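You operate a simulated robot arm through the tools that you are given. There is no shell and no other tool. Be economical: measure what you need, move in short steps, check, and stop when the job is done.

Carry out the task below with a simulated two-armed robot. There is one attempt and no reset: what you move stays moved.

Task
Measure the brown pipe from the blue bin and sort it by length.
Fine: clamp it at the air box to measure; draw the stop back, put the pipe on the grey tray with its length, then set each count dial to the number of pipes on its tray; leave the other pipes and the air button.

Only the result counts: the job must be done as asked and must still hold three seconds after the hand-in. Knocking over, shifting, dropping, spilling or breaking anything else fails it.

Robot
Two 7-joint arms with two-finger parallel grippers on one trunk, on a base that drives. Base frame: it is fixed to the floor where the robot stands at the start and does not move with it; the origin is under the middle of the robot, x ahead of it, y to its left, z up. Lengths are in mm, angles in rad, forces in N, time in s.
The left shoulder is at the start at [50, 187, 810], the right one opposite. With the tool pointing down near the work surface each hand reaches from about 100 to 580 mm from the robot's upright axis, wherever it stands, measured 20 degrees to its own side. Places, roughly: air button [500, 3100, 1000]; long blue spool pipe [750, 2750, 500]; short blue spool pipe [750, 2500, 500]; short grey spool pipe [750, 2500, 500]. Payload 3.43 kg a hand.
The tool frame of a hand sits at the grasp point between the pads (the TCP): z along the fingers, y along the line on which they close. The tips reach 30 mm beyond it. Largest opening 94 mm; finger width 28, thickness 10; the body of the gripper, 50 by 96 mm, starts 55 mm behind the TCP.
Orientation is that of the tool frame in the base frame, as [roll, pitch, yaw] about the fixed x, y, z axes, in that order (R = Rz(yaw) Ry(pitch) Rx(roll)). With the fingers straight down and closing along the base's y, the tool's x points along the base's -x, its y along +y and its z along -z.

Tools
- The arms move only by the tool play_rows. It takes "left_plan", "right_plan" or both (then of equal length, played together; a hand with none holds still); each is a list of rows, each a list of 7 numbers: the shift along the tool's x, y, z in mm, then the turn, a rotation vector about the tool's x, y, z in rad, then the gripper command, from -1 (shut) to 1 (fully open), values between in proportion. In form: [[tx, ty, tz, rx, ry, rz, gripper], ...]. A call has 1 to 8 rows; each row is the pose to reach, as a shift and turn from the pose commanded when the call began, along the tool's axes at that moment. Rows are played at 5 a second. More than 50 mm and 0.15 rad between two rows, or a gripper value outside its range, and nothing of the call is played. A pose out of reach is approached as far as the arm can. The call stops where the force on the tool passes 60 N (or 10 N more than at its start, if that is more) or the arm is blocked; 0.2 s more then pass. Each finger travels about 153 mm/s and halts on what it meets, pressing with about 25 N; the grip force reading is that of the motor and also rises with nothing between the fingers. The clock runs only during rows and for 0.2 s after the last one: add rows that repeat a pose to give the fingers time. The reply holds the time, the measured pose of the TCP, the force on the tool along the base axes, the opening and the grip force, in the units named above and with some noise, with the torque about the TCP (base axes, N m) and any sound that the robot's microphone picked up.
- Cameras (640 x 400 px; columns grow to the right, rows downward): "scene" is now at [128.8, 33.7, 947.7]; the picture's right is [0.49, -0.87, 0.00], its down [-0.75, -0.43, -0.50] and it looks along [0.44, 0.25, -0.86] (base axes); focal length 263 px, centre (320, 200). "left" rides on the left gripper at [76, -14, -102] in its tool frame; the picture's right is [0.18, 0.98, 0.00], its down [-0.75, 0.14, -0.64] and it looks along [-0.63, 0.12, 0.77] (tool axes); focal length 243 px, centre (320, 200). "right" rides on the right gripper at [76, 14, -102] in its tool frame; the picture's right is [-0.18, 0.98, 0.00], its down [-0.75, -0.14, -0.64] and it looks along [-0.63, -0.12, 0.77] (tool axes); focal length 243 px, centre (320, 200). There is no depth. A picture from a camera that has moved, and an enlarged one, comes with that camera's place and axes in the base frame and with its lens. The place of the scene camera against the robot may be out by one fixed shift of up to 25 mm in any direction.
- camera(camera): a new picture of that camera. It takes no simulated time.
- lift_body(by): slides the trunk up (or, below 0, down) by that many mm; the arms and the scene camera ride with it, the base frame stays. It gives what a move gives, with no picture.
- base_move(legs): drives the robot by 1 to 6 legs, each [ahead, left, turn to the left] in mm, mm and rad, along the robot's own axes; the way and the turn of a leg run together, so that a leg with both is an arc; at most 1500 mm and 3.142 rad a leg. The arms and the cameras ride along, it lands a little off, and it stops where it bumps. It gives what a move gives.
- turn_head(pan, tilt): turns the head with the scene camera to pan (to the left, within 1.396 rad either way) and tilt (down, from -0.506 to 1.204), counted from straight ahead of the robot. It gives what a move gives.
- inspect(camera, box): a new picture of the part [left, top, right, bottom] of that camera's present view, enlarged. It takes no simulated time.
- hand_in(): hands the job in; it is judged then, once.

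Work in short steps. Places have to be worked out from the pictures, the camera data and where the tool is seen: move nearer, look again, correct. Check each grasp and each placing, and mend what went wrong. You have 120 turns and 108 pictures in all, those below and enlarged ones among them. Open the grippers and draw the arms clear of the work before you hand the job in, unless the task says otherwise; then end with one line.

The tools are called as a command line: name --argument value ..., lists and objects as JSON in quotes. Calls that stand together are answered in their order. play_rows: Moves the arms, as the interface text tells. Its arguments: {"type":"object","properties":{"left_plan":{"type":"array","items":{"type":"array","items":{"type":"number"}}},"right_plan":{"type":"array","items":{"type":"array","items":{"type":"number"}}}},"required":[]} The other tools are called the same way: lift_body (by) slides the trunk up or down; base_move (legs) drives the base; turn_head (pan, tilt) turns the head that bears the scene camera; camera (camera) takes a picture; inspect (camera, box) takes an enlarged picture of a part of a camera's view; hand_in () hands the job in.

At the start:

```text
time_s: 0.0
left_tool_pos: [326.6, 101.0, 539.4]
left_tool_rot: [-3.14, 0.0, 3.14]
left_contact_force: [-0.6, -0.1, 0.2]
left_moment: [-0.02, -0.03, 0.01]
left_grip_width: 94.2
left_grasp_force: 0.1
right_tool_pos: [312.7, -136.3, 462.4]
right_tool_rot: [-3.139, -0.001, 3.14]
right_contact_force: [0.0, 0.3, -0.3]
right_moment: [0.03, -0.01, -0.02]
right_grip_width: 93.9
right_grasp_force: 0.0
trunk travel left (down, up): [-25.0, 407.0]
robot x, y, heading: [-0.6, -0.9, 0.0]
head pan, tilt: [0.517, 1.044]
```

scene: 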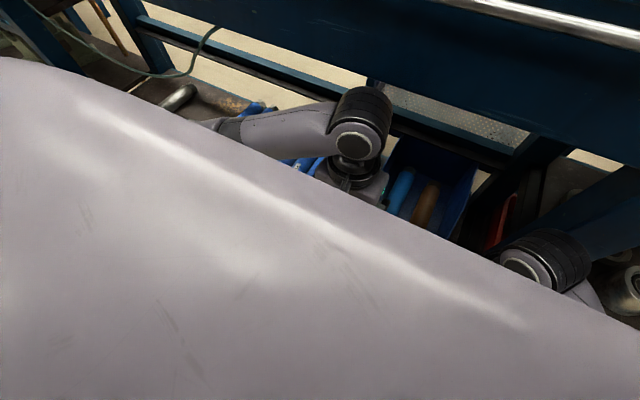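
right: 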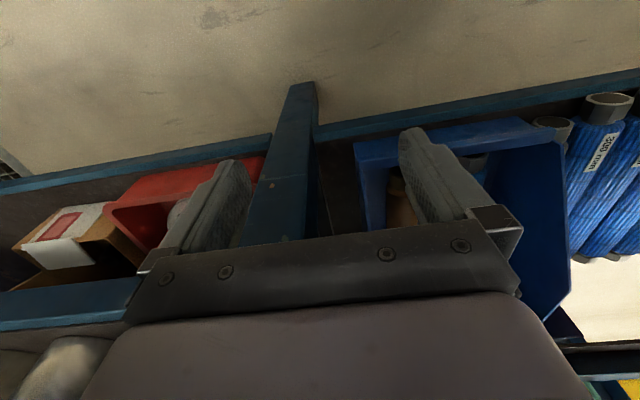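
left: 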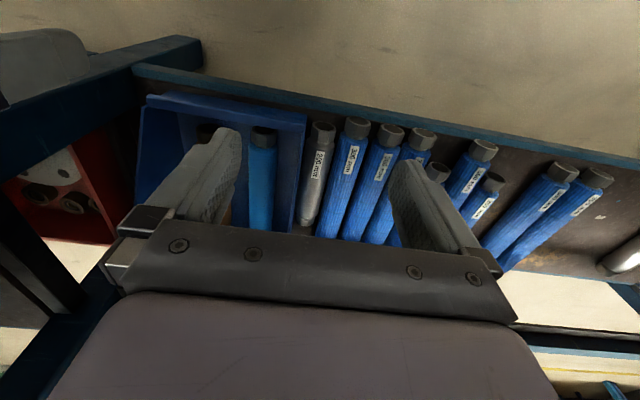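

The blue bin with a brown and a blue pipe seems to sit on a low shelf ahead; I look around with the head first.

turn_head --pan 0.0 --tilt 0.5

camera --camera "scene"

turn_head --pan 1.3 --tilt 0.3

camera --camera "scene"

```text
time_s: 1.0
left_tool_pos: [325.1, 100.5, 540.0]
left_tool_rot: [-3.141, 0.001, 3.142]
left_contact_force: [0.3, 0.1, -0.4]
left_moment: [0.02, -0.03, -0.01]
left_grip_width: 94.1
left_grasp_force: 0.1
right_tool_pos: [313.0, -136.7, 462.1]
right_tool_rot: [-3.14, 0.0, 3.141]
right_contact_force: [0.0, -0.7, 0.7]
right_moment: [0.0, 0.03, 0.03]
right_grip_width: 94.1
right_grasp_force: 0.0
trunk travel left (down, up): [-25.0, 407.0]
robot x, y, heading: [-0.8, -0.5, 0.004]
head pan, tilt: [0.0, 0.499]
```

```text
104 pictures are left
camera scene: at [161.6, 0.8, 991.6], right [0.0, -1.0, 0.0], down [-0.48, 0.0, -0.88], along [0.88, 0.0, -0.48], focal length 263 px, centre (320, 200)
```

scene: 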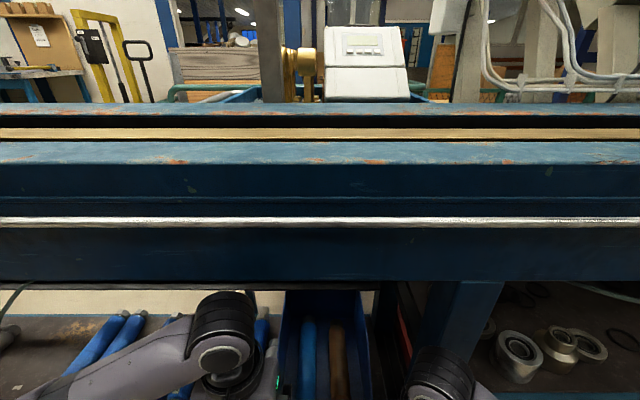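

```text
time_s: 2.4
left_tool_pos: [326.1, 100.2, 540.2]
left_tool_rot: [-3.14, 0.0, -3.141]
left_contact_force: [0.5, -0.3, 0.0]
left_moment: [-0.01, 0.01, -0.03]
left_grip_width: 93.9
left_grasp_force: 0.0
right_tool_pos: [312.1, -136.5, 461.3]
right_tool_rot: [3.14, 0.0, 3.141]
right_contact_force: [0.5, -0.6, -0.5]
right_moment: [-0.05, 0.03, 0.02]
right_grip_width: 94.0
right_grasp_force: 0.1
trunk travel left (down, up): [-25.0, 407.0]
robot x, y, heading: [0.8, 2.4, 0.004]
head pan, tilt: [1.3, 0.3]
```

```text
103 pictures are left
camera scene: at [95.6, 90.7, 1010.1], right [0.96, -0.27, 0.0], down [-0.08, -0.28, -0.96], along [0.26, 0.92, -0.3], focal length 263 px, centre (320, 200)
```

scene: 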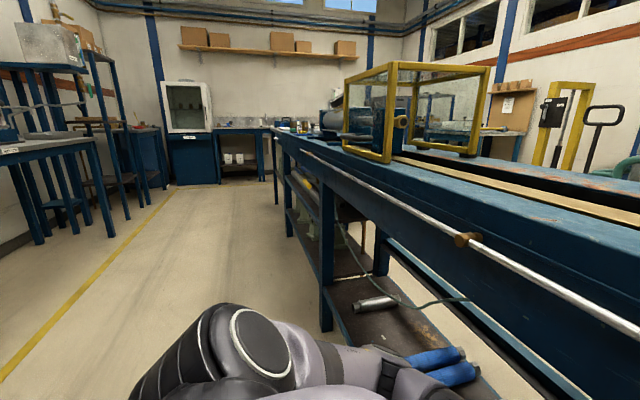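

The bench runs along y with a shelf below, a yellow-framed cage further left. I look down to the bin and to the far side.

turn_head --pan -0.05 --tilt 0.95

camera --camera "scene"

turn_head --pan 0.7 --tilt 0.25

camera --camera "scene"

turn_head --pan -0.8 --tilt 0.35

camera --camera "scene"

```text
time_s: 3.9
left_tool_pos: [325.8, 101.6, 540.4]
left_tool_rot: [3.141, -0.001, 3.141]
left_contact_force: [-0.4, -0.7, 0.1]
left_moment: [0.03, 0.0, 0.0]
left_grip_width: 94.2
left_grasp_force: 0.0
right_tool_pos: [312.7, -136.6, 462.0]
right_tool_rot: [3.141, 0.001, 3.14]
right_contact_force: [-0.1, -0.4, 0.7]
right_moment: [-0.04, 0.01, 0.03]
right_grip_width: 94.3
right_grasp_force: 0.0
trunk travel left (down, up): [-25.0, 407.0]
robot x, y, heading: [-0.8, -1.2, 0.001]
head pan, tilt: [-0.051, 0.949]
```

```text
102 pictures are left
camera scene: at [143.2, -2.9, 954.3], right [-0.05, -1.0, 0.0], down [-0.81, 0.04, -0.58], along [0.58, -0.03, -0.81], focal length 263 px, centre (320, 200)
```

scene: 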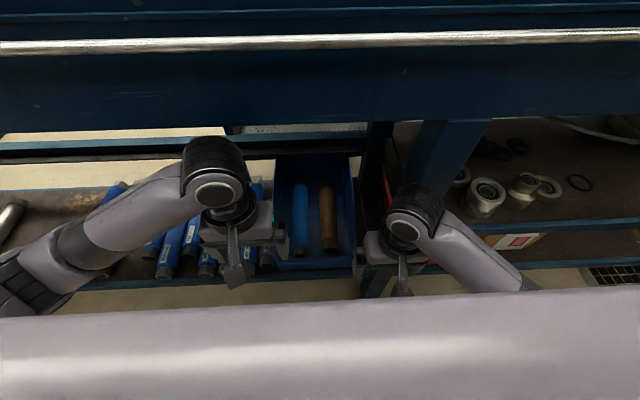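

```text
time_s: 5.0
left_tool_pos: [326.5, 101.6, 540.4]
left_tool_rot: [-3.141, -0.002, 3.141]
left_contact_force: [-0.7, -0.2, -0.3]
left_moment: [-0.02, 0.0, 0.02]
left_grip_width: 93.9
left_grasp_force: 0.0
right_tool_pos: [313.1, -136.6, 461.6]
right_tool_rot: [-3.142, 0.0, -3.141]
right_contact_force: [-0.8, -1.1, -0.9]
right_moment: [0.01, 0.02, -0.01]
right_grip_width: 93.8
right_grasp_force: 0.1
trunk travel left (down, up): [-25.0, 407.0]
robot x, y, heading: [1.0, 3.6, 0.002]
head pan, tilt: [0.7, 0.25]
```

```text
101 pictures are left
camera scene: at [142.1, 60.8, 1014.8], right [0.64, -0.77, 0.0], down [-0.19, -0.16, -0.97], along [0.74, 0.62, -0.25], focal length 263 px, centre (320, 200)
```

scene: 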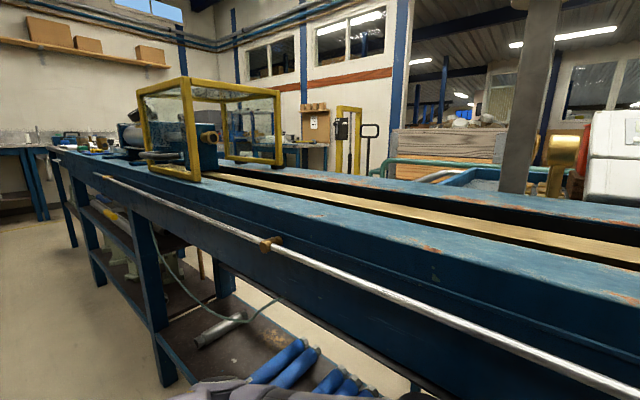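

```text
time_s: 6.6
left_tool_pos: [325.3, 100.4, 542.0]
left_tool_rot: [3.14, 0.0, 3.141]
left_contact_force: [1.3, 0.2, -0.1]
left_moment: [0.0, 0.02, -0.03]
left_grip_width: 93.9
left_grasp_force: 0.0
right_tool_pos: [313.6, -137.0, 461.7]
right_tool_rot: [3.139, 0.0, -3.14]
right_contact_force: [0.7, -0.9, 0.5]
right_moment: [-0.03, 0.04, 0.01]
right_grip_width: 94.1
right_grasp_force: 0.1
trunk travel left (down, up): [-25.0, 407.0]
robot x, y, heading: [3.3, -1.0, -0.003]
head pan, tilt: [-0.799, 0.351]
```

```text
100 pictures are left
camera scene: at [135.6, -66.0, 1005.4], right [-0.72, -0.7, 0.0], down [-0.24, 0.25, -0.94], along [0.66, -0.67, -0.34], focal length 263 px, centre (320, 200)
```

scene: 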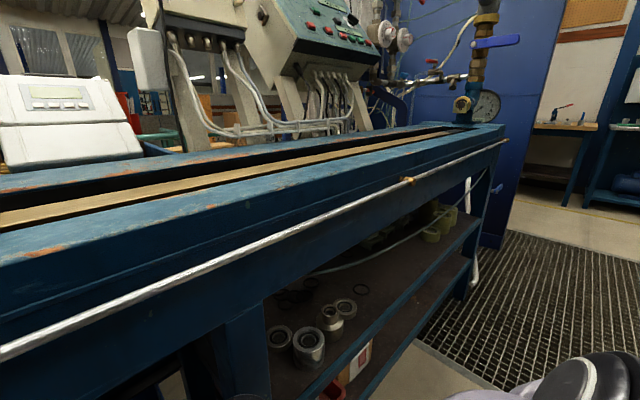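

Before grasping I want to know the measuring station, so I back off a little and drive left along the bench.

base_move --legs '[[-150, 0, 0], [0, 1300, 0], [0, 1200, 0]]'

turn_head --pan 0.0 --tilt 0.45

camera --camera "scene"

turn_head --pan 0.8 --tilt 0.45

camera --camera "scene"

camera --camera "left"

camera --camera "right"

```text
time_s: 29.6
left_tool_pos: [169.7, 2600.2, 539.7]
left_tool_rot: [-3.141, 0.0, -3.134]
left_contact_force: [0.5, 0.4, -0.3]
left_moment: [0.01, 0.02, -0.02]
left_grip_width: 94.2
left_grasp_force: 0.1
right_tool_pos: [157.1, 2363.1, 461.5]
right_tool_rot: [3.141, 0.0, -3.134]
right_contact_force: [-0.1, 0.3, 0.3]
right_moment: [0.0, 0.02, 0.0]
right_grip_width: 93.8
right_grasp_force: 0.2
trunk travel left (down, up): [-25.0, 407.0]
robot x, y, heading: [-155.4, 2493.7, 0.006]
head pan, tilt: [-0.799, 0.351]
```

```text
time_s: 30.7
left_tool_pos: [169.6, 2601.3, 539.8]
left_tool_rot: [3.141, 0.0, -3.136]
left_contact_force: [-1.0, 0.5, 0.1]
left_moment: [0.01, -0.01, 0.01]
left_grip_width: 93.9
left_grasp_force: 0.0
right_tool_pos: [158.4, 2365.8, 461.3]
right_tool_rot: [-3.141, 0.0, -3.135]
right_contact_force: [-0.2, 0.0, 0.1]
right_moment: [-0.05, -0.01, 0.01]
right_grip_width: 94.2
right_grasp_force: 0.0
trunk travel left (down, up): [-25.0, 407.0]
robot x, y, heading: [-157.4, 2496.7, 0.01]
head pan, tilt: [0.0, 0.45]
```

```text
99 pictures are left
camera scene: at [6.7, 2499.8, 996.2], right [0.01, -1.0, 0.0], down [-0.44, 0.0, -0.9], along [0.9, 0.01, -0.44], focal length 263 px, centre (320, 200)
```

scene: 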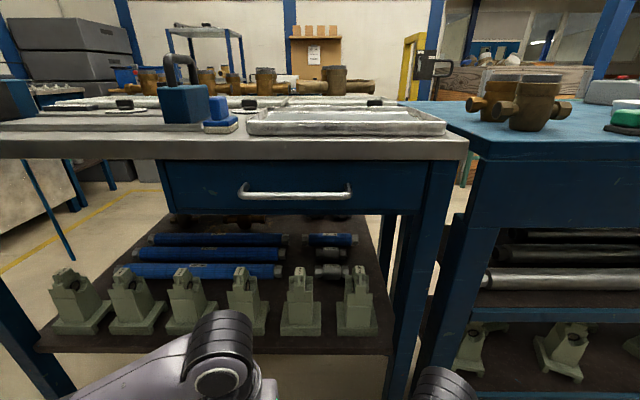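

```text
time_s: 31.8
left_tool_pos: [169.6, 2601.2, 540.2]
left_tool_rot: [3.141, -0.001, -3.135]
left_contact_force: [0.1, -0.2, -0.1]
left_moment: [-0.01, 0.05, 0.03]
left_grip_width: 94.0
left_grasp_force: 0.0
right_tool_pos: [158.1, 2364.5, 461.4]
right_tool_rot: [-3.142, 0.0, -3.136]
right_contact_force: [-0.1, 0.6, 0.0]
right_moment: [0.01, -0.02, -0.01]
right_grip_width: 93.9
right_grasp_force: 0.0
trunk travel left (down, up): [-25.0, 407.0]
robot x, y, heading: [-156.4, 2495.7, 0.009]
head pan, tilt: [0.799, 0.45]
```

```text
98 pictures are left
camera scene: at [-21.6, 2565.5, 996.2], right [0.72, -0.69, 0.0], down [-0.3, -0.31, -0.9], along [0.62, 0.65, -0.44], focal length 263 px, centre (320, 200)
```

scene: 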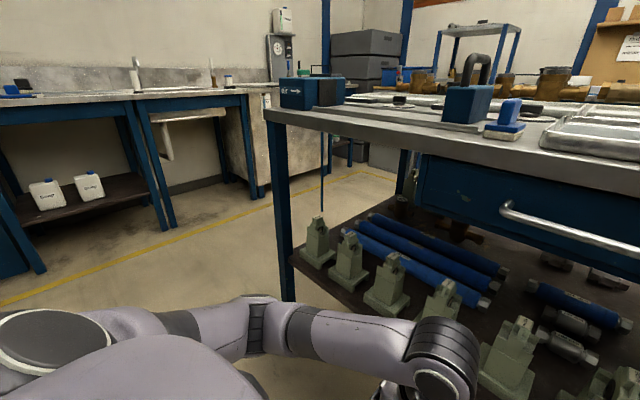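

```text
97 pictures are left
camera left: at [93.1, 2586.6, 644.1], right [-0.19, 0.98, 0.0], down [0.75, 0.15, 0.64], along [0.63, 0.12, -0.77], focal length 243 px, centre (320, 200)
```

left: 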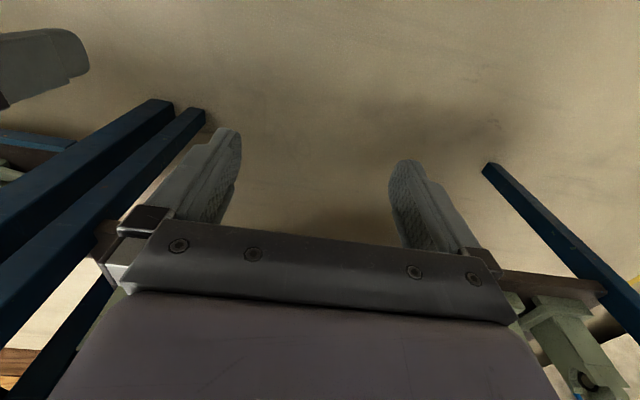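

```text
96 pictures are left
camera right: at [82.5, 2378.4, 564.9], right [0.18, 0.98, 0.0], down [0.75, -0.14, 0.64], along [0.63, -0.11, -0.77], focal length 243 px, centre (320, 200)
```

right: 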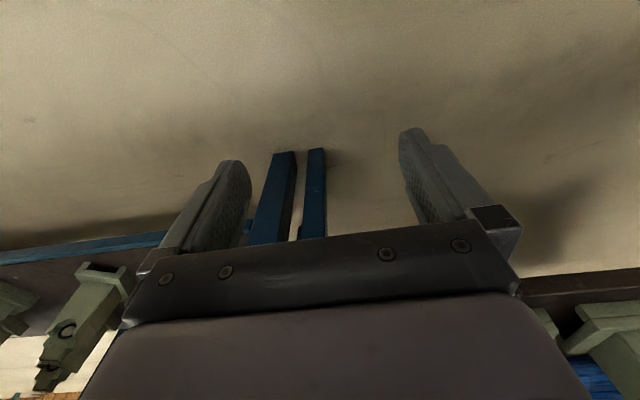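

The top of the left table holds the station; I raise the trunk to see it and reach it.

lift_body --by 350

turn_head --pan 0.0 --tilt 0.6

camera --camera "scene"

turn_head --pan 0.6 --tilt 0.6

camera --camera "scene"

turn_head --pan -0.7 --tilt 0.5

camera --camera "scene"

```text
time_s: 35.2
left_tool_pos: [170.7, 2600.7, 889.9]
left_tool_rot: [3.14, -0.002, -3.134]
left_contact_force: [0.2, 0.0, 0.7]
left_moment: [0.01, 0.0, 0.02]
left_grip_width: 94.0
left_grasp_force: 0.1
right_tool_pos: [159.4, 2363.7, 810.9]
right_tool_rot: [3.142, 0.0, -3.135]
right_contact_force: [0.0, 0.8, 0.5]
right_moment: [-0.02, -0.01, 0.02]
right_grip_width: 93.9
right_grasp_force: 0.0
trunk travel left (down, up): [-375.0, 57.0]
robot x, y, heading: [-154.3, 2501.9, 0.007]
head pan, tilt: [0.799, 0.45]
```

```text
time_s: 36.4
left_tool_pos: [169.6, 2601.1, 889.5]
left_tool_rot: [3.141, 0.002, -3.133]
left_contact_force: [0.8, -0.2, 0.1]
left_moment: [-0.02, -0.01, 0.01]
left_grip_width: 93.7
left_grasp_force: 0.0
right_tool_pos: [157.5, 2364.5, 812.2]
right_tool_rot: [-3.141, -0.001, -3.135]
right_contact_force: [0.4, 0.2, 0.2]
right_moment: [0.01, 0.0, -0.01]
right_grip_width: 94.0
right_grasp_force: 0.1
trunk travel left (down, up): [-375.0, 57.0]
robot x, y, heading: [-154.9, 2497.6, 0.005]
head pan, tilt: [0.0, 0.6]
```

```text
95 pictures are left
camera scene: at [3.1, 2499.9, 1332.7], right [0.01, -1.0, 0.0], down [-0.56, 0.0, -0.83], along [0.83, 0.01, -0.56], focal length 263 px, centre (320, 200)
```

scene: 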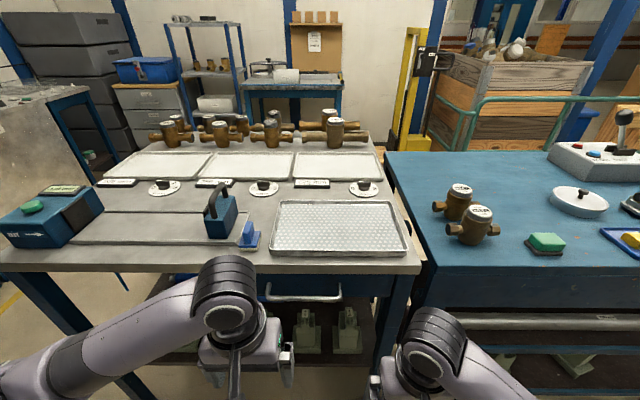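

```text
time_s: 37.4
left_tool_pos: [170.3, 2601.1, 891.2]
left_tool_rot: [-3.141, 0.0, -3.136]
left_contact_force: [0.0, -0.1, 0.4]
left_moment: [0.03, 0.02, 0.01]
left_grip_width: 94.1
left_grasp_force: 0.1
right_tool_pos: [157.5, 2364.4, 811.9]
right_tool_rot: [-3.141, 0.001, -3.134]
right_contact_force: [-0.2, 0.0, 0.5]
right_moment: [0.0, 0.04, 0.0]
right_grip_width: 94.1
right_grasp_force: 0.1
trunk travel left (down, up): [-375.0, 57.0]
robot x, y, heading: [-156.3, 2500.6, 0.009]
head pan, tilt: [0.6, 0.6]
```

```text
94 pictures are left
camera scene: at [-12.7, 2549.6, 1332.6], right [0.57, -0.82, 0.0], down [-0.46, -0.32, -0.83], along [0.68, 0.47, -0.56], focal length 263 px, centre (320, 200)
```

scene: 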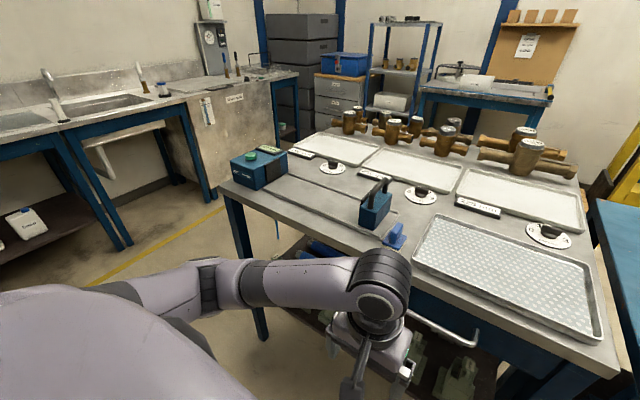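

```text
time_s: 38.9
left_tool_pos: [169.6, 2601.5, 889.5]
left_tool_rot: [-3.141, -0.001, -3.134]
left_contact_force: [-0.4, 0.0, 1.3]
left_moment: [-0.01, -0.03, 0.0]
left_grip_width: 94.0
left_grasp_force: 0.2
right_tool_pos: [158.9, 2364.2, 811.4]
right_tool_rot: [3.141, 0.0, -3.136]
right_contact_force: [0.5, -0.8, 0.7]
right_moment: [-0.01, -0.03, 0.01]
right_grip_width: 94.1
right_grasp_force: 0.1
trunk travel left (down, up): [-375.0, 57.0]
robot x, y, heading: [-155.2, 2497.1, 0.006]
head pan, tilt: [-0.7, 0.499]
```

```text
93 pictures are left
camera scene: at [-15.2, 2441.1, 1341.7], right [-0.64, -0.77, 0.0], down [-0.37, 0.31, -0.88], along [0.68, -0.56, -0.48], focal length 263 px, centre (320, 200)
```

scene: 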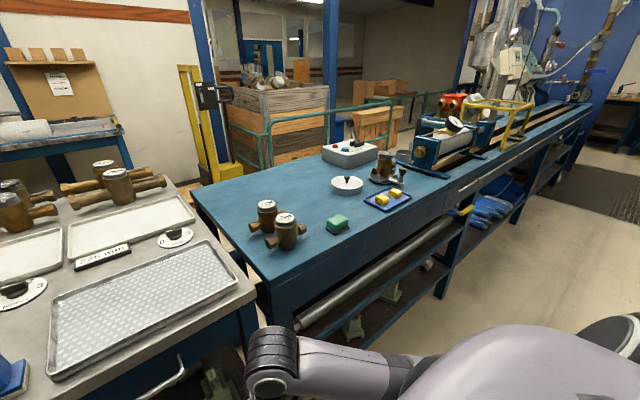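

The station: air box with green button, a rail with a handled stop and a small blue part, trays with label plates and dials. I zoom in.

turn_head --pan 0.1 --tilt 0.7

inspect --camera "scene" --box '[0, 80, 220, 230]'

inspect --camera "scene" --box '[180, 80, 420, 230]'

```text
time_s: 40.0
left_tool_pos: [169.1, 2601.1, 891.0]
left_tool_rot: [3.142, 0.001, -3.134]
left_contact_force: [-0.2, 0.1, -0.5]
left_moment: [0.0, 0.01, 0.01]
left_grip_width: 94.2
left_grasp_force: 0.1
right_tool_pos: [158.4, 2363.4, 812.2]
right_tool_rot: [-3.142, 0.002, -3.135]
right_contact_force: [-0.3, -0.1, 0.9]
right_moment: [-0.01, -0.04, 0.02]
right_grip_width: 94.1
right_grasp_force: 0.1
trunk travel left (down, up): [-375.0, 57.0]
robot x, y, heading: [-160.5, 2497.7, 0.01]
head pan, tilt: [0.099, 0.7]
```

```text
2.67 times, centred on (110, 155) of scene
camera zoom: at [-0.8, 2508.2, 1324.0], right [0.11, -0.99, 0.0], down [-0.64, -0.07, -0.77], along [0.76, 0.08, -0.64], focal length 702 px, centre (880, 320)
```

zoom: 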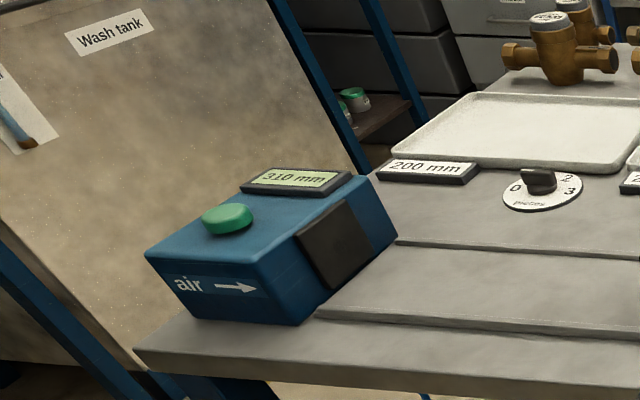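

```text
2.67 times, centred on (300, 155) of scene
camera zoom: at [-0.8, 2508.2, 1324.0], right [0.11, -0.99, 0.0], down [-0.64, -0.07, -0.77], along [0.76, 0.08, -0.64], focal length 702 px, centre (373, 320)
```

zoom: 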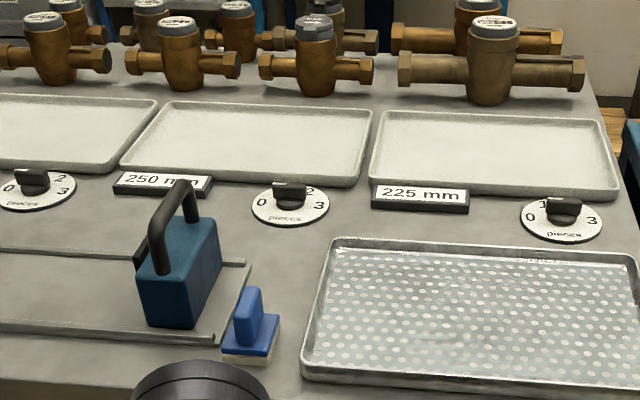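

Station understood: display on the box (310 mm now), sliding stop, trays 200 / 250 / 225 mm each with a dial. Back to the bin, robot shifted so the left hand faces it.

base_move --legs '[[0, -1300, 0], [0, -1300, 0]]'

lift_body --by -350

turn_head --pan 0.1 --tilt 0.75

camera --camera "left"

camera --camera "scene"

```text
time_s: 62.8
left_tool_pos: [175.6, 9.1, 889.9]
left_tool_rot: [-3.141, 0.001, -3.132]
left_contact_force: [0.5, 0.9, -0.7]
left_moment: [-0.02, 0.01, -0.01]
left_grip_width: 94.0
left_grasp_force: 0.0
right_tool_pos: [164.2, -229.4, 812.2]
right_tool_rot: [3.141, 0.0, -3.133]
right_contact_force: [0.5, 0.1, -0.3]
right_moment: [0.0, -0.03, -0.03]
right_grip_width: 94.1
right_grasp_force: 0.1
trunk travel left (down, up): [-375.0, 57.0]
robot x, y, heading: [-150.4, -98.4, 0.014]
head pan, tilt: [0.099, 0.7]
```

```text
time_s: 66.2
left_tool_pos: [176.5, 7.6, 540.1]
left_tool_rot: [3.141, 0.0, -3.134]
left_contact_force: [0.1, -0.4, 0.3]
left_moment: [-0.03, 0.04, 0.0]
left_grip_width: 94.0
left_grasp_force: 0.1
right_tool_pos: [164.0, -229.5, 462.2]
right_tool_rot: [-3.141, -0.001, -3.133]
right_contact_force: [0.0, 0.4, -0.3]
right_moment: [0.02, 0.02, -0.03]
right_grip_width: 94.0
right_grasp_force: 0.0
trunk travel left (down, up): [-25.0, 407.0]
robot x, y, heading: [-152.5, -91.3, 0.009]
head pan, tilt: [0.099, 0.7]
```

```text
time_s: 66.8
left_tool_pos: [175.7, 9.8, 540.2]
left_tool_rot: [3.141, 0.002, -3.133]
left_contact_force: [-0.3, 0.0, -1.5]
left_moment: [0.03, -0.04, 0.02]
left_grip_width: 94.1
left_grasp_force: 0.1
right_tool_pos: [163.1, -229.5, 462.1]
right_tool_rot: [-3.141, 0.001, -3.134]
right_contact_force: [0.1, -0.9, -0.4]
right_moment: [0.02, 0.0, 0.0]
right_grip_width: 93.7
right_grasp_force: 0.1
trunk travel left (down, up): [-25.0, 407.0]
robot x, y, heading: [-153.0, -96.3, 0.008]
head pan, tilt: [0.099, 0.75]
```

```text
90 pictures are left
camera left: at [98.9, -6.3, 644.1], right [-0.19, 0.98, 0.0], down [0.75, 0.15, 0.64], along [0.63, 0.12, -0.77], focal length 243 px, centre (320, 200)
```

left: 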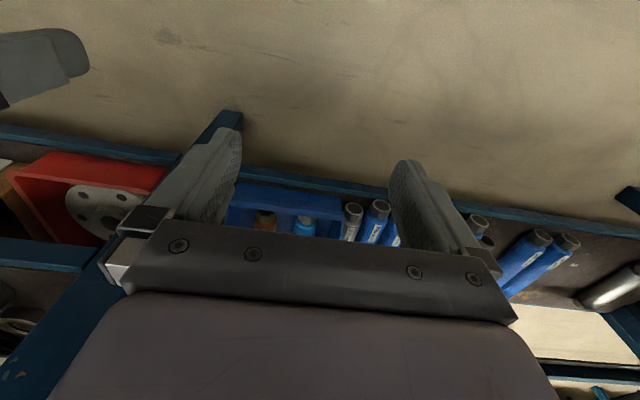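

```text
89 pictures are left
camera scene: at [3.0, -85.0, 969.8], right [0.11, -0.99, 0.0], down [-0.68, -0.07, -0.73], along [0.73, 0.08, -0.68], focal length 263 px, centre (320, 200)
```

scene: 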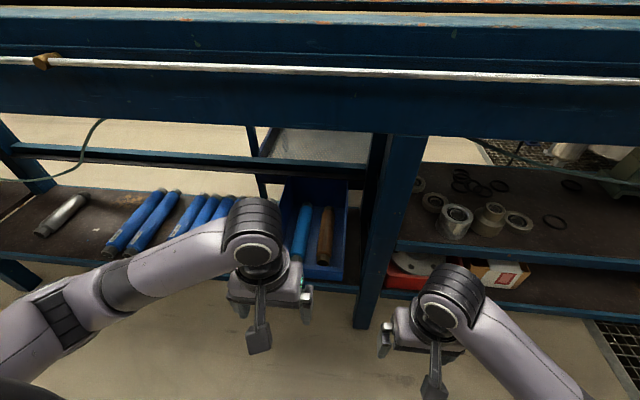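

Brown pipe's front end is near (425, -45, 320), under the bench edge (x≈395, z≈750). I drive ahead 120 mm, then lower the left hand in front of it for a close look.

base_move --legs '[[120, 0, 0]]'

play_rows --left_plan '[[0, -20, 35, 0, 0, 0, 1], [0, -40, 70, 0, 0, 0, 1], [0, -50, 100, 0, 0, 0, 1], [0, -50, 100, 0, 0, 0, 1]]'

camera --camera "left"

camera --camera "scene"

```text
time_s: 68.0
left_tool_pos: [295.0, 9.5, 539.2]
left_tool_rot: [-3.14, -0.001, -3.134]
left_contact_force: [0.2, 0.1, 1.0]
left_moment: [0.01, 0.02, 0.02]
left_grip_width: 94.1
left_grasp_force: 0.0
right_tool_pos: [283.1, -228.2, 461.4]
right_tool_rot: [-3.141, 0.001, -3.132]
right_contact_force: [0.1, 0.1, -0.9]
right_moment: [0.01, -0.02, 0.02]
right_grip_width: 94.1
right_grasp_force: 0.0
trunk travel left (down, up): [-25.0, 407.0]
robot x, y, heading: [-26.2, -95.5, 0.011]
head pan, tilt: [0.099, 0.75]
```

```text
time_s: 69.0
left_tool_pos: [295.3, -41.3, 438.2]
left_tool_rot: [-3.141, 0.001, -3.133]
left_contact_force: [-0.3, 0.2, 0.8]
left_moment: [-0.01, 0.02, 0.02]
left_grip_width: 93.9
left_grasp_force: 0.0
right_tool_pos: [284.4, -227.1, 461.8]
right_tool_rot: [3.141, 0.001, -3.132]
right_contact_force: [0.2, -0.1, 0.6]
right_moment: [0.03, -0.03, 0.01]
right_grip_width: 94.0
right_grasp_force: 0.1
trunk travel left (down, up): [-25.0, 407.0]
robot x, y, heading: [-30.6, -93.5, 0.005]
head pan, tilt: [0.099, 0.75]
```

```text
88 pictures are left
camera left: at [219.4, -55.4, 543.0], right [-0.19, 0.98, 0.0], down [0.75, 0.15, 0.64], along [0.63, 0.12, -0.77], focal length 243 px, centre (320, 200)
```

left: 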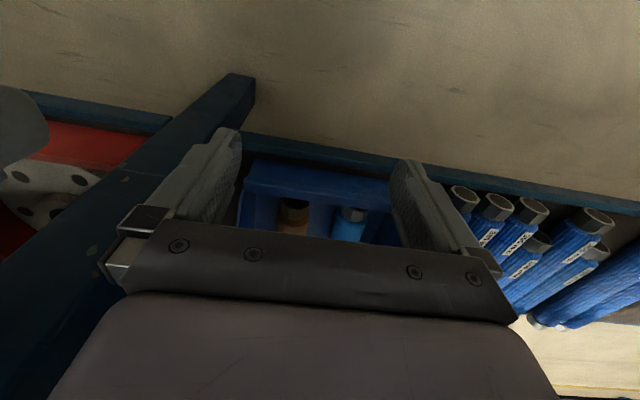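

```text
87 pictures are left
camera scene: at [122.7, -84.0, 969.8], right [0.11, -0.99, 0.0], down [-0.68, -0.07, -0.73], along [0.73, 0.08, -0.68], focal length 263 px, centre (320, 200)
```

scene: 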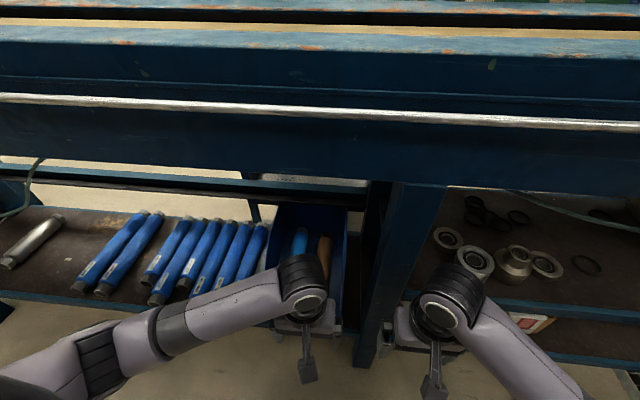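

Brown end at about (431,-49,305); front wall top ≈ z 290; right wall y≈-107; blue neighbour 75 mm left. I drive in 50 mm, advance over the wall and look.

base_move --legs '[[50, 0, 0]]'

play_rows --left_plan '[[-40, 0, 0, 0, 0, 0, 0.6], [-80, -2, 0, 0, 0, 0, 0.6], [-120, -4, 0, 0, 0, 0, 0.6], [-120, -4, 0, 0, 0, 0, 0.6]]'

camera --camera "left"

camera --camera "scene"

```text
time_s: 70.0
left_tool_pos: [339.8, -39.8, 439.2]
left_tool_rot: [3.141, 0.001, -3.134]
left_contact_force: [-0.2, -0.8, 0.0]
left_moment: [0.0, -0.02, -0.02]
left_grip_width: 94.2
left_grasp_force: 0.0
right_tool_pos: [321.8, -227.2, 462.1]
right_tool_rot: [-3.136, -0.013, -3.124]
right_contact_force: [-0.2, -0.2, 0.7]
right_moment: [0.02, -0.09, -0.02]
right_grip_width: 93.7
right_grasp_force: 0.1
trunk travel left (down, up): [-25.0, 407.0]
robot x, y, heading: [11.9, -88.9, 0.01]
head pan, tilt: [0.099, 0.75]
stopped in leg 1: the force on the tool passed its limit at 89 N (the readings are from after the stop); the commanded pose is now the measured one
```

```text
time_s: 71.0
left_tool_pos: [458.7, -42.4, 440.3]
left_tool_rot: [3.141, 0.001, -3.133]
left_contact_force: [0.0, 0.5, 0.2]
left_moment: [-0.02, 0.01, -0.03]
left_grip_width: 75.4
left_grasp_force: 0.0
right_tool_pos: [322.1, -227.9, 462.0]
right_tool_rot: [-3.136, -0.015, -3.125]
right_contact_force: [-2.2, 0.0, -0.3]
right_moment: [-0.03, -0.19, 0.01]
right_grip_width: 93.9
right_grasp_force: 0.1
trunk travel left (down, up): [-25.0, 407.0]
robot x, y, heading: [13.9, -92.4, 0.01]
head pan, tilt: [0.099, 0.75]
```

```text
86 pictures are left
camera left: at [383.7, -57.5, 543.6], right [-0.19, 0.98, 0.0], down [0.75, 0.15, 0.64], along [0.63, 0.12, -0.77], focal length 243 px, centre (320, 200)
```

left: 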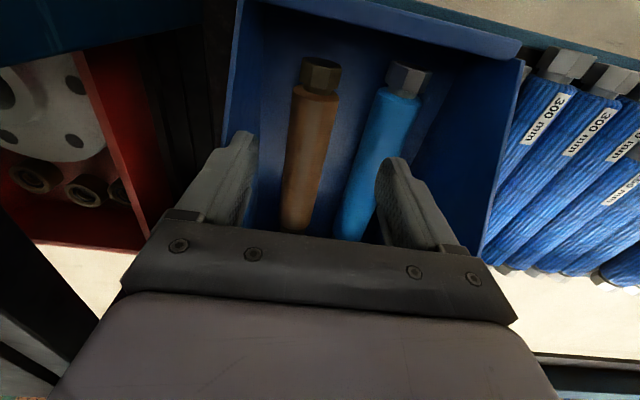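

```text
85 pictures are left
camera scene: at [166.6, -83.7, 969.8], right [0.11, -0.99, 0.0], down [-0.68, -0.07, -0.73], along [0.73, 0.08, -0.68], focal length 263 px, centre (320, 200)
```

scene: 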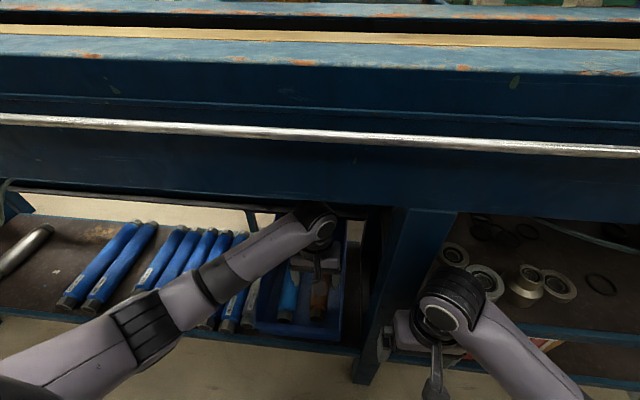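

The right hand touched the bench post; I draw it back 60 mm. Brown pipe: y≈-47, centre height ≈326, front x≈418. I move the left hand to x≈520 above it and a bit lower, then look.

play_rows --left_plan '[[-30, -2, 10, 0, 0, 0, 0.6], [-62, -4, 30, 0, 0, 0, 0.6], [-62, -4, 40, 0, 0, 0, 0.6]]' --right_plan '[[30, 0, 0, 0, 0, 0, 0], [60, 0, 0, 0, 0, 0, 0], [80, 0, 0, 0, 0, 0, 0]]'

camera --camera "left"

camera --camera "right"

```text
time_s: 71.8
left_tool_pos: [521.2, -45.8, 398.6]
left_tool_rot: [3.141, -0.001, -3.135]
left_contact_force: [0.0, -0.8, -0.2]
left_moment: [-0.01, -0.01, 0.02]
left_grip_width: 75.1
left_grasp_force: 0.0
right_tool_pos: [241.5, -229.6, 462.7]
right_tool_rot: [-3.137, -0.013, -3.123]
right_contact_force: [0.0, -0.1, -0.2]
right_moment: [0.0, 0.0, 0.01]
right_grip_width: 47.2
right_grasp_force: 0.1
trunk travel left (down, up): [-25.0, 407.0]
robot x, y, heading: [12.6, -93.8, 0.007]
head pan, tilt: [0.099, 0.75]
```

```text
84 pictures are left
camera left: at [445.3, -60.4, 502.8], right [-0.19, 0.98, 0.0], down [0.75, 0.15, 0.64], along [0.63, 0.12, -0.77], focal length 243 px, centre (320, 200)
```

left: 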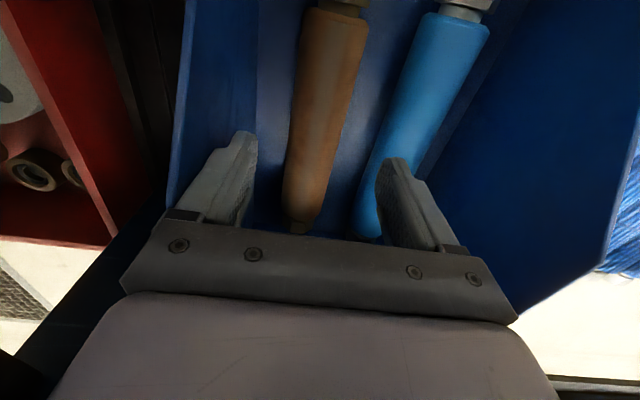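

```text
83 pictures are left
camera right: at [167.1, -215.6, 566.8], right [0.17, 0.99, -0.01], down [0.76, -0.13, 0.63], along [0.62, -0.11, -0.77], focal length 243 px, centre (320, 200)
```

right: 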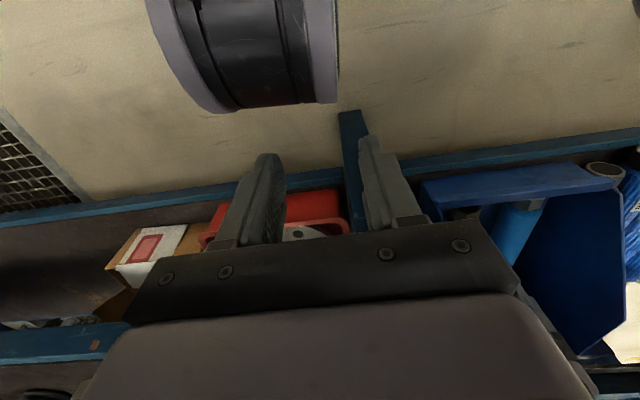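

Brown centre ≈(535,-46); blue edge at y≈+12. I narrow to ~65 mm and descend to z≈345, then close.

play_rows --left_plan '[[-12, -1, 0, 0, 0, 0, 0.38], [-12, -1, 30, 0, 0, 0, 0.38], [-12, -1, 54, 0, 0, 0, 0.38], [-12, -1, 54, 0, 0, 0, 0.38]]'

camera --camera "left"

```text
time_s: 72.8
left_tool_pos: [532.9, -48.8, 343.8]
left_tool_rot: [-3.141, 0.0, -3.136]
left_contact_force: [0.0, 0.4, 0.2]
left_moment: [0.03, -0.02, -0.01]
left_grip_width: 65.1
left_grasp_force: 0.1
right_tool_pos: [241.6, -230.9, 462.6]
right_tool_rot: [-3.136, -0.014, -3.125]
right_contact_force: [0.0, 0.6, 0.4]
right_moment: [-0.01, 0.01, -0.02]
right_grip_width: 46.6
right_grasp_force: 0.2
trunk travel left (down, up): [-25.0, 407.0]
robot x, y, heading: [15.2, -90.3, 0.008]
head pan, tilt: [0.099, 0.75]
```

```text
82 pictures are left
camera left: at [457.3, -61.8, 448.4], right [-0.19, 0.98, 0.0], down [0.75, 0.15, 0.64], along [0.63, 0.12, -0.77], focal length 243 px, centre (320, 200)
```

left: 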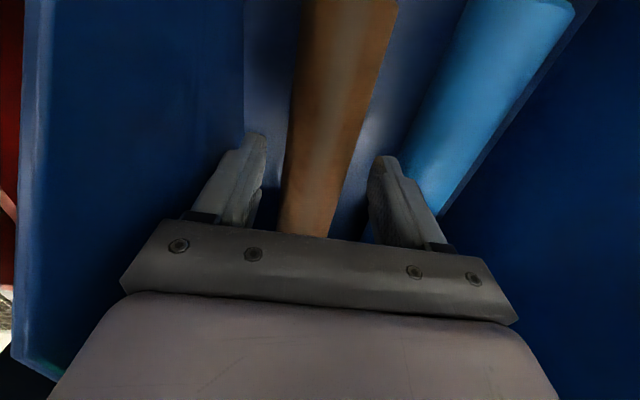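

The pipe sits between the fingers; closing.

play_rows --left_plan '[[0, 0, 0, 0, 0, 0, 0], [0, 0, 0, 0, 0, 0, -0.6], [0, 0, 0, 0, 0, 0, -0.8], [0, 0, 0, 0, 0, 0, -0.8]]'

camera --camera "left"

```text
time_s: 73.8
left_tool_pos: [535.9, -47.7, 347.9]
left_tool_rot: [3.141, 0.004, -3.135]
left_contact_force: [-3.9, 4.3, 30.3]
left_moment: [0.13, 0.62, -0.3]
left_grip_width: 22.6
left_grasp_force: 25.0
right_tool_pos: [240.5, -230.1, 463.5]
right_tool_rot: [-3.138, -0.01, -3.125]
right_contact_force: [0.7, -0.1, 1.0]
right_moment: [0.01, 0.01, 0.0]
right_grip_width: 46.9
right_grasp_force: 0.1
trunk travel left (down, up): [-25.0, 407.0]
robot x, y, heading: [13.8, -95.0, 0.008]
head pan, tilt: [0.099, 0.75]
```

```text
81 pictures are left
camera left: at [458.0, -62.1, 451.7], right [-0.19, 0.98, 0.0], down [0.75, 0.15, 0.65], along [0.63, 0.12, -0.76], focal length 243 px, centre (320, 200)
```

left: 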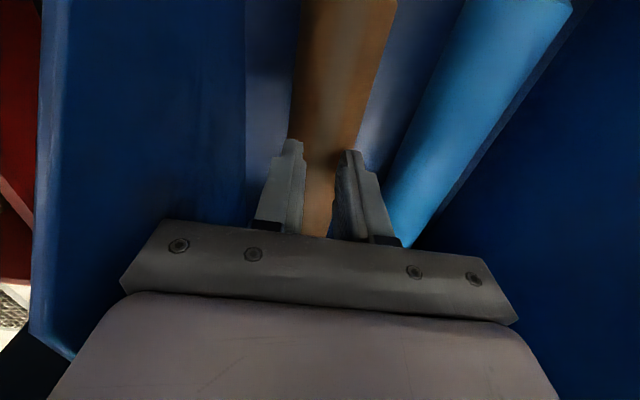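

It pinched only the crown (22.6 mm, pushed up 30 N), so the pipe lies lower. Reopen and go ~16 mm lower.

play_rows --left_plan '[[0, 0, 4, 0, 0, 0, 0.38], [0, 0, 4, 0, 0, 0, 0.38], [0, 0, 14, 0, 0, 0, 0.38], [0, 0, 22, 0, 0, 0, 0.38], [0, 0, 22, 0, 0, 0, 0.38]]'

```text
time_s: 75.0
left_tool_pos: [529.0, -35.0, 322.8]
left_tool_rot: [3.131, 0.001, -3.123]
left_contact_force: [-0.1, -0.1, -0.1]
left_moment: [0.01, 0.0, 0.04]
left_grip_width: 65.0
left_grasp_force: 0.0
left hand out of reach, approached as far as the arm can: row 3, 4, 5
right_tool_pos: [241.9, -229.7, 461.8]
right_tool_rot: [-3.137, -0.015, -3.124]
right_contact_force: [0.3, -0.2, -0.1]
right_moment: [-0.04, 0.04, 0.02]
right_grip_width: 47.1
right_grasp_force: 0.0
trunk travel left (down, up): [-25.0, 407.0]
robot x, y, heading: [14.4, -96.1, 0.009]
head pan, tilt: [0.099, 0.75]
```

The arm is at its reach limit; I rise back to z≈347, y≈-47, then lower the trunk 24 mm.

play_rows --left_plan '[[0, -5, -15, 0, 0, 0, 0.38], [-5, -12, -27, 0, 0, 0, 0.38], [-5, -12, -27, 0, 0, 0, 0.38]]'

lift_body --by -24

camera --camera "left"

```text
time_s: 75.8
left_tool_pos: [532.8, -55.3, 352.1]
left_tool_rot: [3.139, -0.003, -3.133]
left_contact_force: [-1.1, 5.2, -0.9]
left_moment: [-0.32, -0.08, -0.11]
left_grip_width: 65.3
left_grasp_force: 0.0
right_tool_pos: [242.5, -230.3, 462.8]
right_tool_rot: [-3.136, -0.013, -3.124]
right_contact_force: [0.9, -0.7, -0.7]
right_moment: [0.0, -0.02, -0.03]
right_grip_width: 47.2
right_grasp_force: 0.1
trunk travel left (down, up): [-25.0, 407.0]
robot x, y, heading: [11.2, -96.4, 0.011]
head pan, tilt: [0.099, 0.75]
```

```text
time_s: 76.5
left_tool_pos: [531.9, -57.3, 328.5]
left_tool_rot: [-3.141, -0.002, -3.134]
left_contact_force: [0.2, 0.2, -1.4]
left_moment: [-0.01, -0.02, -0.03]
left_grip_width: 65.0
left_grasp_force: 0.1
right_tool_pos: [241.3, -229.6, 438.3]
right_tool_rot: [-3.136, -0.014, -3.124]
right_contact_force: [-0.1, 0.2, -0.1]
right_moment: [-0.01, -0.01, 0.02]
right_grip_width: 47.3
right_grasp_force: 0.0
trunk travel left (down, up): [-1.0, 431.0]
robot x, y, heading: [12.1, -90.2, 0.004]
head pan, tilt: [0.099, 0.75]
```

```text
80 pictures are left
camera left: at [456.7, -71.7, 432.9], right [-0.19, 0.98, 0.0], down [0.75, 0.15, 0.64], along [0.63, 0.12, -0.77], focal length 243 px, centre (320, 200)
```

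left: 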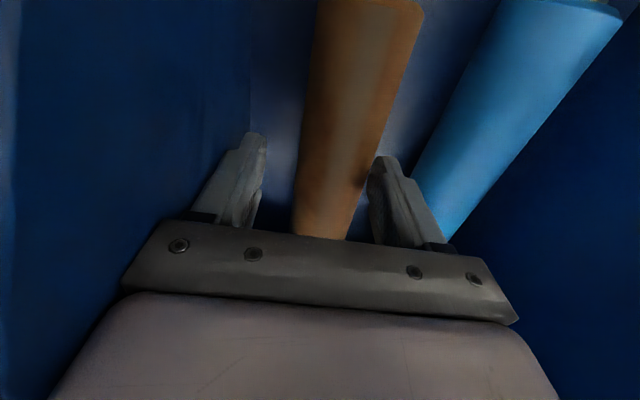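

z=328 now without contact; shift +9 mm in y and close.

play_rows --left_plan '[[0, 9, 0, 0, 0, 0, 0.38], [0, 9, 0, 0, 0, 0, 0.0], [0, 9, 0, 0, 0, 0, -0.6], [0, 9, 0, 0, 0, 0, -0.8], [0, 9, 0, 0, 0, 0, -0.8]]'

camera --camera "left"

```text
time_s: 77.7
left_tool_pos: [532.7, -46.8, 329.7]
left_tool_rot: [3.141, 0.0, -3.134]
left_contact_force: [-0.9, -0.4, 2.4]
left_moment: [0.02, 0.05, 0.15]
left_grip_width: 45.8
left_grasp_force: 24.2
right_tool_pos: [242.1, -229.1, 438.8]
right_tool_rot: [-3.136, -0.011, -3.124]
right_contact_force: [0.2, -0.1, 0.1]
right_moment: [0.04, -0.01, 0.04]
right_grip_width: 47.1
right_grasp_force: 0.0
trunk travel left (down, up): [-1.0, 431.0]
robot x, y, heading: [15.5, -91.6, 0.011]
head pan, tilt: [0.099, 0.75]
```

```text
79 pictures are left
camera left: at [456.6, -62.2, 433.6], right [-0.19, 0.98, 0.0], down [0.75, 0.15, 0.64], along [0.63, 0.12, -0.77], focal length 243 px, centre (320, 200)
```

left: 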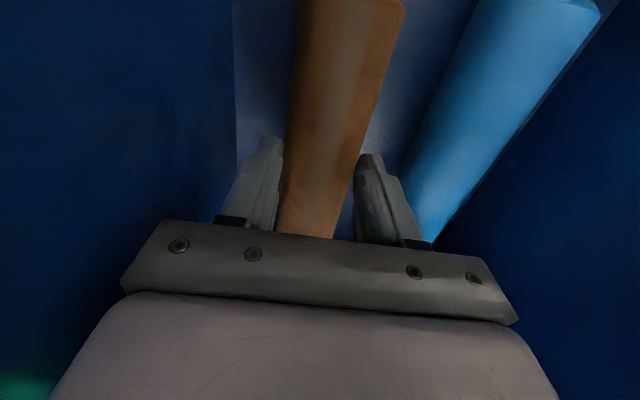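

Width 45.8 mm, but by the earlier pinch the pipe's axis is near z≈294, so only the tips hold. Reopen, come back 15 mm in x for reach and go lower to z≈312.

play_rows --left_plan '[[0, 0, 0, 0, 0, 0, 0.38], [0, 0, 0, 0, 0, 0, 0.38], [15, 0, 0, 0, 0, 0, 0.38], [15, 0, 10, 0, 0, 0, 0.38], [15, 0, 19, 0, 0, 0, 0.38], [15, 0, 19, 0, 0, 0, 0.38]]'

```text
time_s: 79.1
left_tool_pos: [518.3, -47.4, 309.2]
left_tool_rot: [-3.141, -0.001, -3.132]
left_contact_force: [-0.5, -0.3, 0.4]
left_moment: [-0.02, 0.02, 0.03]
left_grip_width: 64.9
left_grasp_force: 0.1
right_tool_pos: [241.2, -231.0, 438.1]
right_tool_rot: [-3.136, -0.016, -3.124]
right_contact_force: [-0.1, 0.1, -0.5]
right_moment: [0.0, 0.0, -0.02]
right_grip_width: 46.9
right_grasp_force: 0.1
trunk travel left (down, up): [-1.0, 431.0]
robot x, y, heading: [9.8, -94.2, 0.008]
head pan, tilt: [0.099, 0.75]
```

Reached z=309 without contact. Close and lift 20 mm.

play_rows --left_plan '[[0, 0, 0, 0, 0, 0, 0], [0, 0, 0, 0, 0, 0, -0.7], [0, 0, 0, 0, 0, 0, -1], [0, 0, 0, 0, 0, 0, -1], [0, 0, -10, 0, 0, 0, -1], [0, 0, -30, 0, 0, 0, -1], [0, 0, -50, 0, 0, 0, -1], [0, 0, -50, 0, 0, 0, -1]]'

camera --camera "left"

camera --camera "scene"

```text
time_s: 80.9
left_tool_pos: [519.4, -47.4, 361.4]
left_tool_rot: [3.14, 0.0, -3.133]
left_contact_force: [-0.5, 1.0, -0.4]
left_moment: [0.0, -0.01, 0.0]
left_grip_width: 0.1
left_grasp_force: 25.0
right_tool_pos: [239.7, -230.9, 439.2]
right_tool_rot: [-3.137, -0.014, -3.125]
right_contact_force: [0.6, -0.3, -0.1]
right_moment: [-0.01, 0.01, -0.05]
right_grip_width: 47.0
right_grasp_force: 0.0
trunk travel left (down, up): [-1.0, 431.0]
robot x, y, heading: [8.5, -92.3, 0.006]
head pan, tilt: [0.099, 0.75]
```

```text
78 pictures are left
camera left: at [442.5, -61.9, 464.6], right [-0.19, 0.98, 0.0], down [0.75, 0.15, 0.64], along [0.63, 0.12, -0.77], focal length 243 px, centre (320, 200)
```

left: 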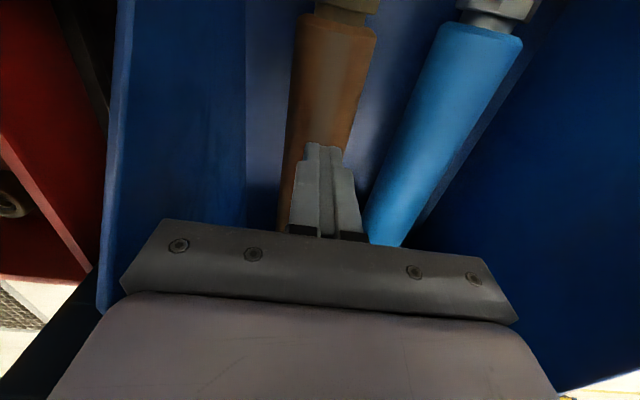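

```text
77 pictures are left
camera scene: at [166.7, -83.7, 945.8], right [0.11, -0.99, 0.0], down [-0.68, -0.07, -0.73], along [0.73, 0.08, -0.68], focal length 263 px, centre (320, 200)
```

scene: 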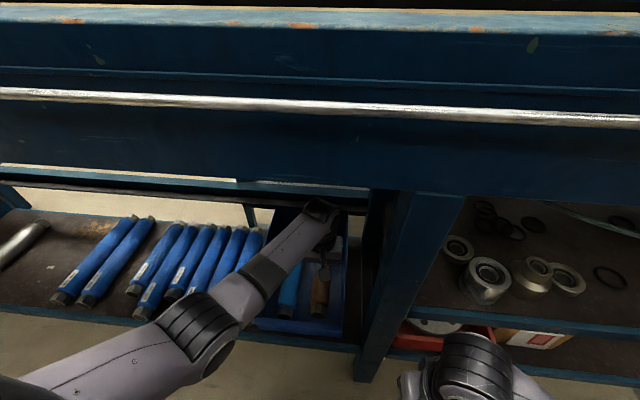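

The grip came out empty (0.1 mm) and the pipe still lies in place. I repeat: open, descend to z≈307, close and read the width before lifting.

play_rows --left_plan '[[0, 0, 0, 0, 0, 0, 0.38], [0, 0, 0, 0, 0, 0, 0.38], [0, 0, 30, 0, 0, 0, 0.38], [0, 0, 53, 0, 0, 0, 0.38], [0, 0, 53, 0, 0, 0, 0.38]]'

camera --camera "left"

play_rows --left_plan '[[0, 0, 0, 0, 0, 0, 0.1], [0, 0, 0, 0, 0, 0, -0.2], [0, 0, 0, 0, 0, 0, -0.4], [0, 0, 0, 0, 0, 0, -0.5]]'

camera --camera "left"

```text
time_s: 82.1
left_tool_pos: [518.5, -42.3, 306.4]
left_tool_rot: [3.135, -0.002, -3.126]
left_contact_force: [0.1, 0.6, 0.3]
left_moment: [-0.04, -0.04, 0.01]
left_grip_width: 64.9
left_grasp_force: 0.1
right_tool_pos: [241.1, -229.9, 439.3]
right_tool_rot: [-3.137, -0.013, -3.124]
right_contact_force: [0.7, 0.0, -0.4]
right_moment: [-0.04, 0.0, 0.03]
right_grip_width: 47.0
right_grasp_force: 0.0
trunk travel left (down, up): [-1.0, 431.0]
robot x, y, heading: [12.6, -95.5, 0.007]
head pan, tilt: [0.099, 0.75]
```

```text
76 pictures are left
camera left: at [443.2, -57.9, 409.1], right [-0.2, 0.98, 0.01], down [0.75, 0.15, 0.64], along [0.63, 0.13, -0.77], focal length 243 px, centre (320, 200)
```

left: 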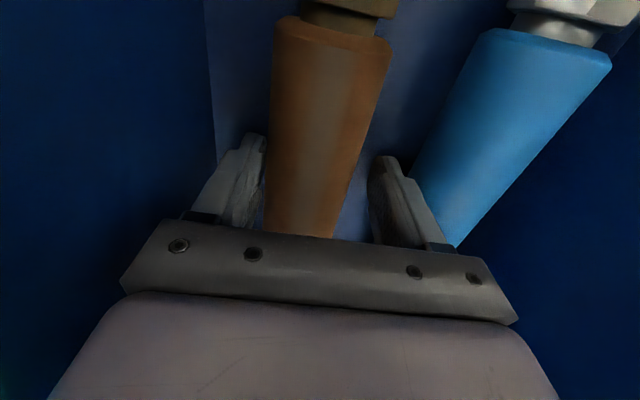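

```text
time_s: 83.1
left_tool_pos: [520.5, -43.3, 305.6]
left_tool_rot: [3.135, 0.001, -3.127]
left_contact_force: [-0.2, -0.2, 0.4]
left_moment: [0.0, 0.13, 0.01]
left_grip_width: 50.6
left_grasp_force: 25.1
right_tool_pos: [242.0, -229.3, 439.0]
right_tool_rot: [-3.136, -0.016, -3.125]
right_contact_force: [-0.4, 0.6, 0.3]
right_moment: [0.03, 0.01, -0.03]
right_grip_width: 47.0
right_grasp_force: 0.1
trunk travel left (down, up): [-1.0, 431.0]
robot x, y, heading: [15.1, -96.3, 0.011]
head pan, tilt: [0.099, 0.75]
```

```text
75 pictures are left
camera left: at [443.9, -58.4, 410.0], right [-0.2, 0.98, 0.01], down [0.75, 0.15, 0.64], along [0.63, 0.13, -0.77], focal length 243 px, centre (320, 200)
```

left: 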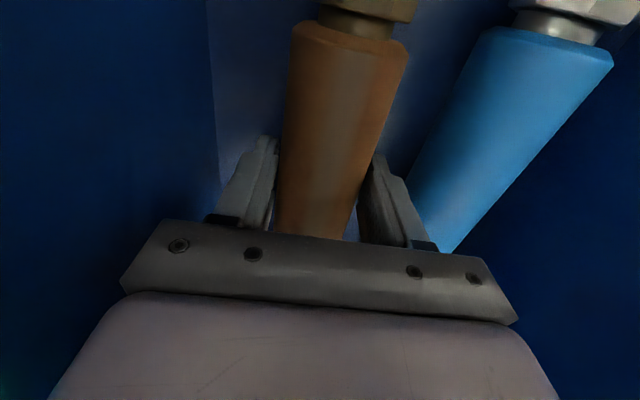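

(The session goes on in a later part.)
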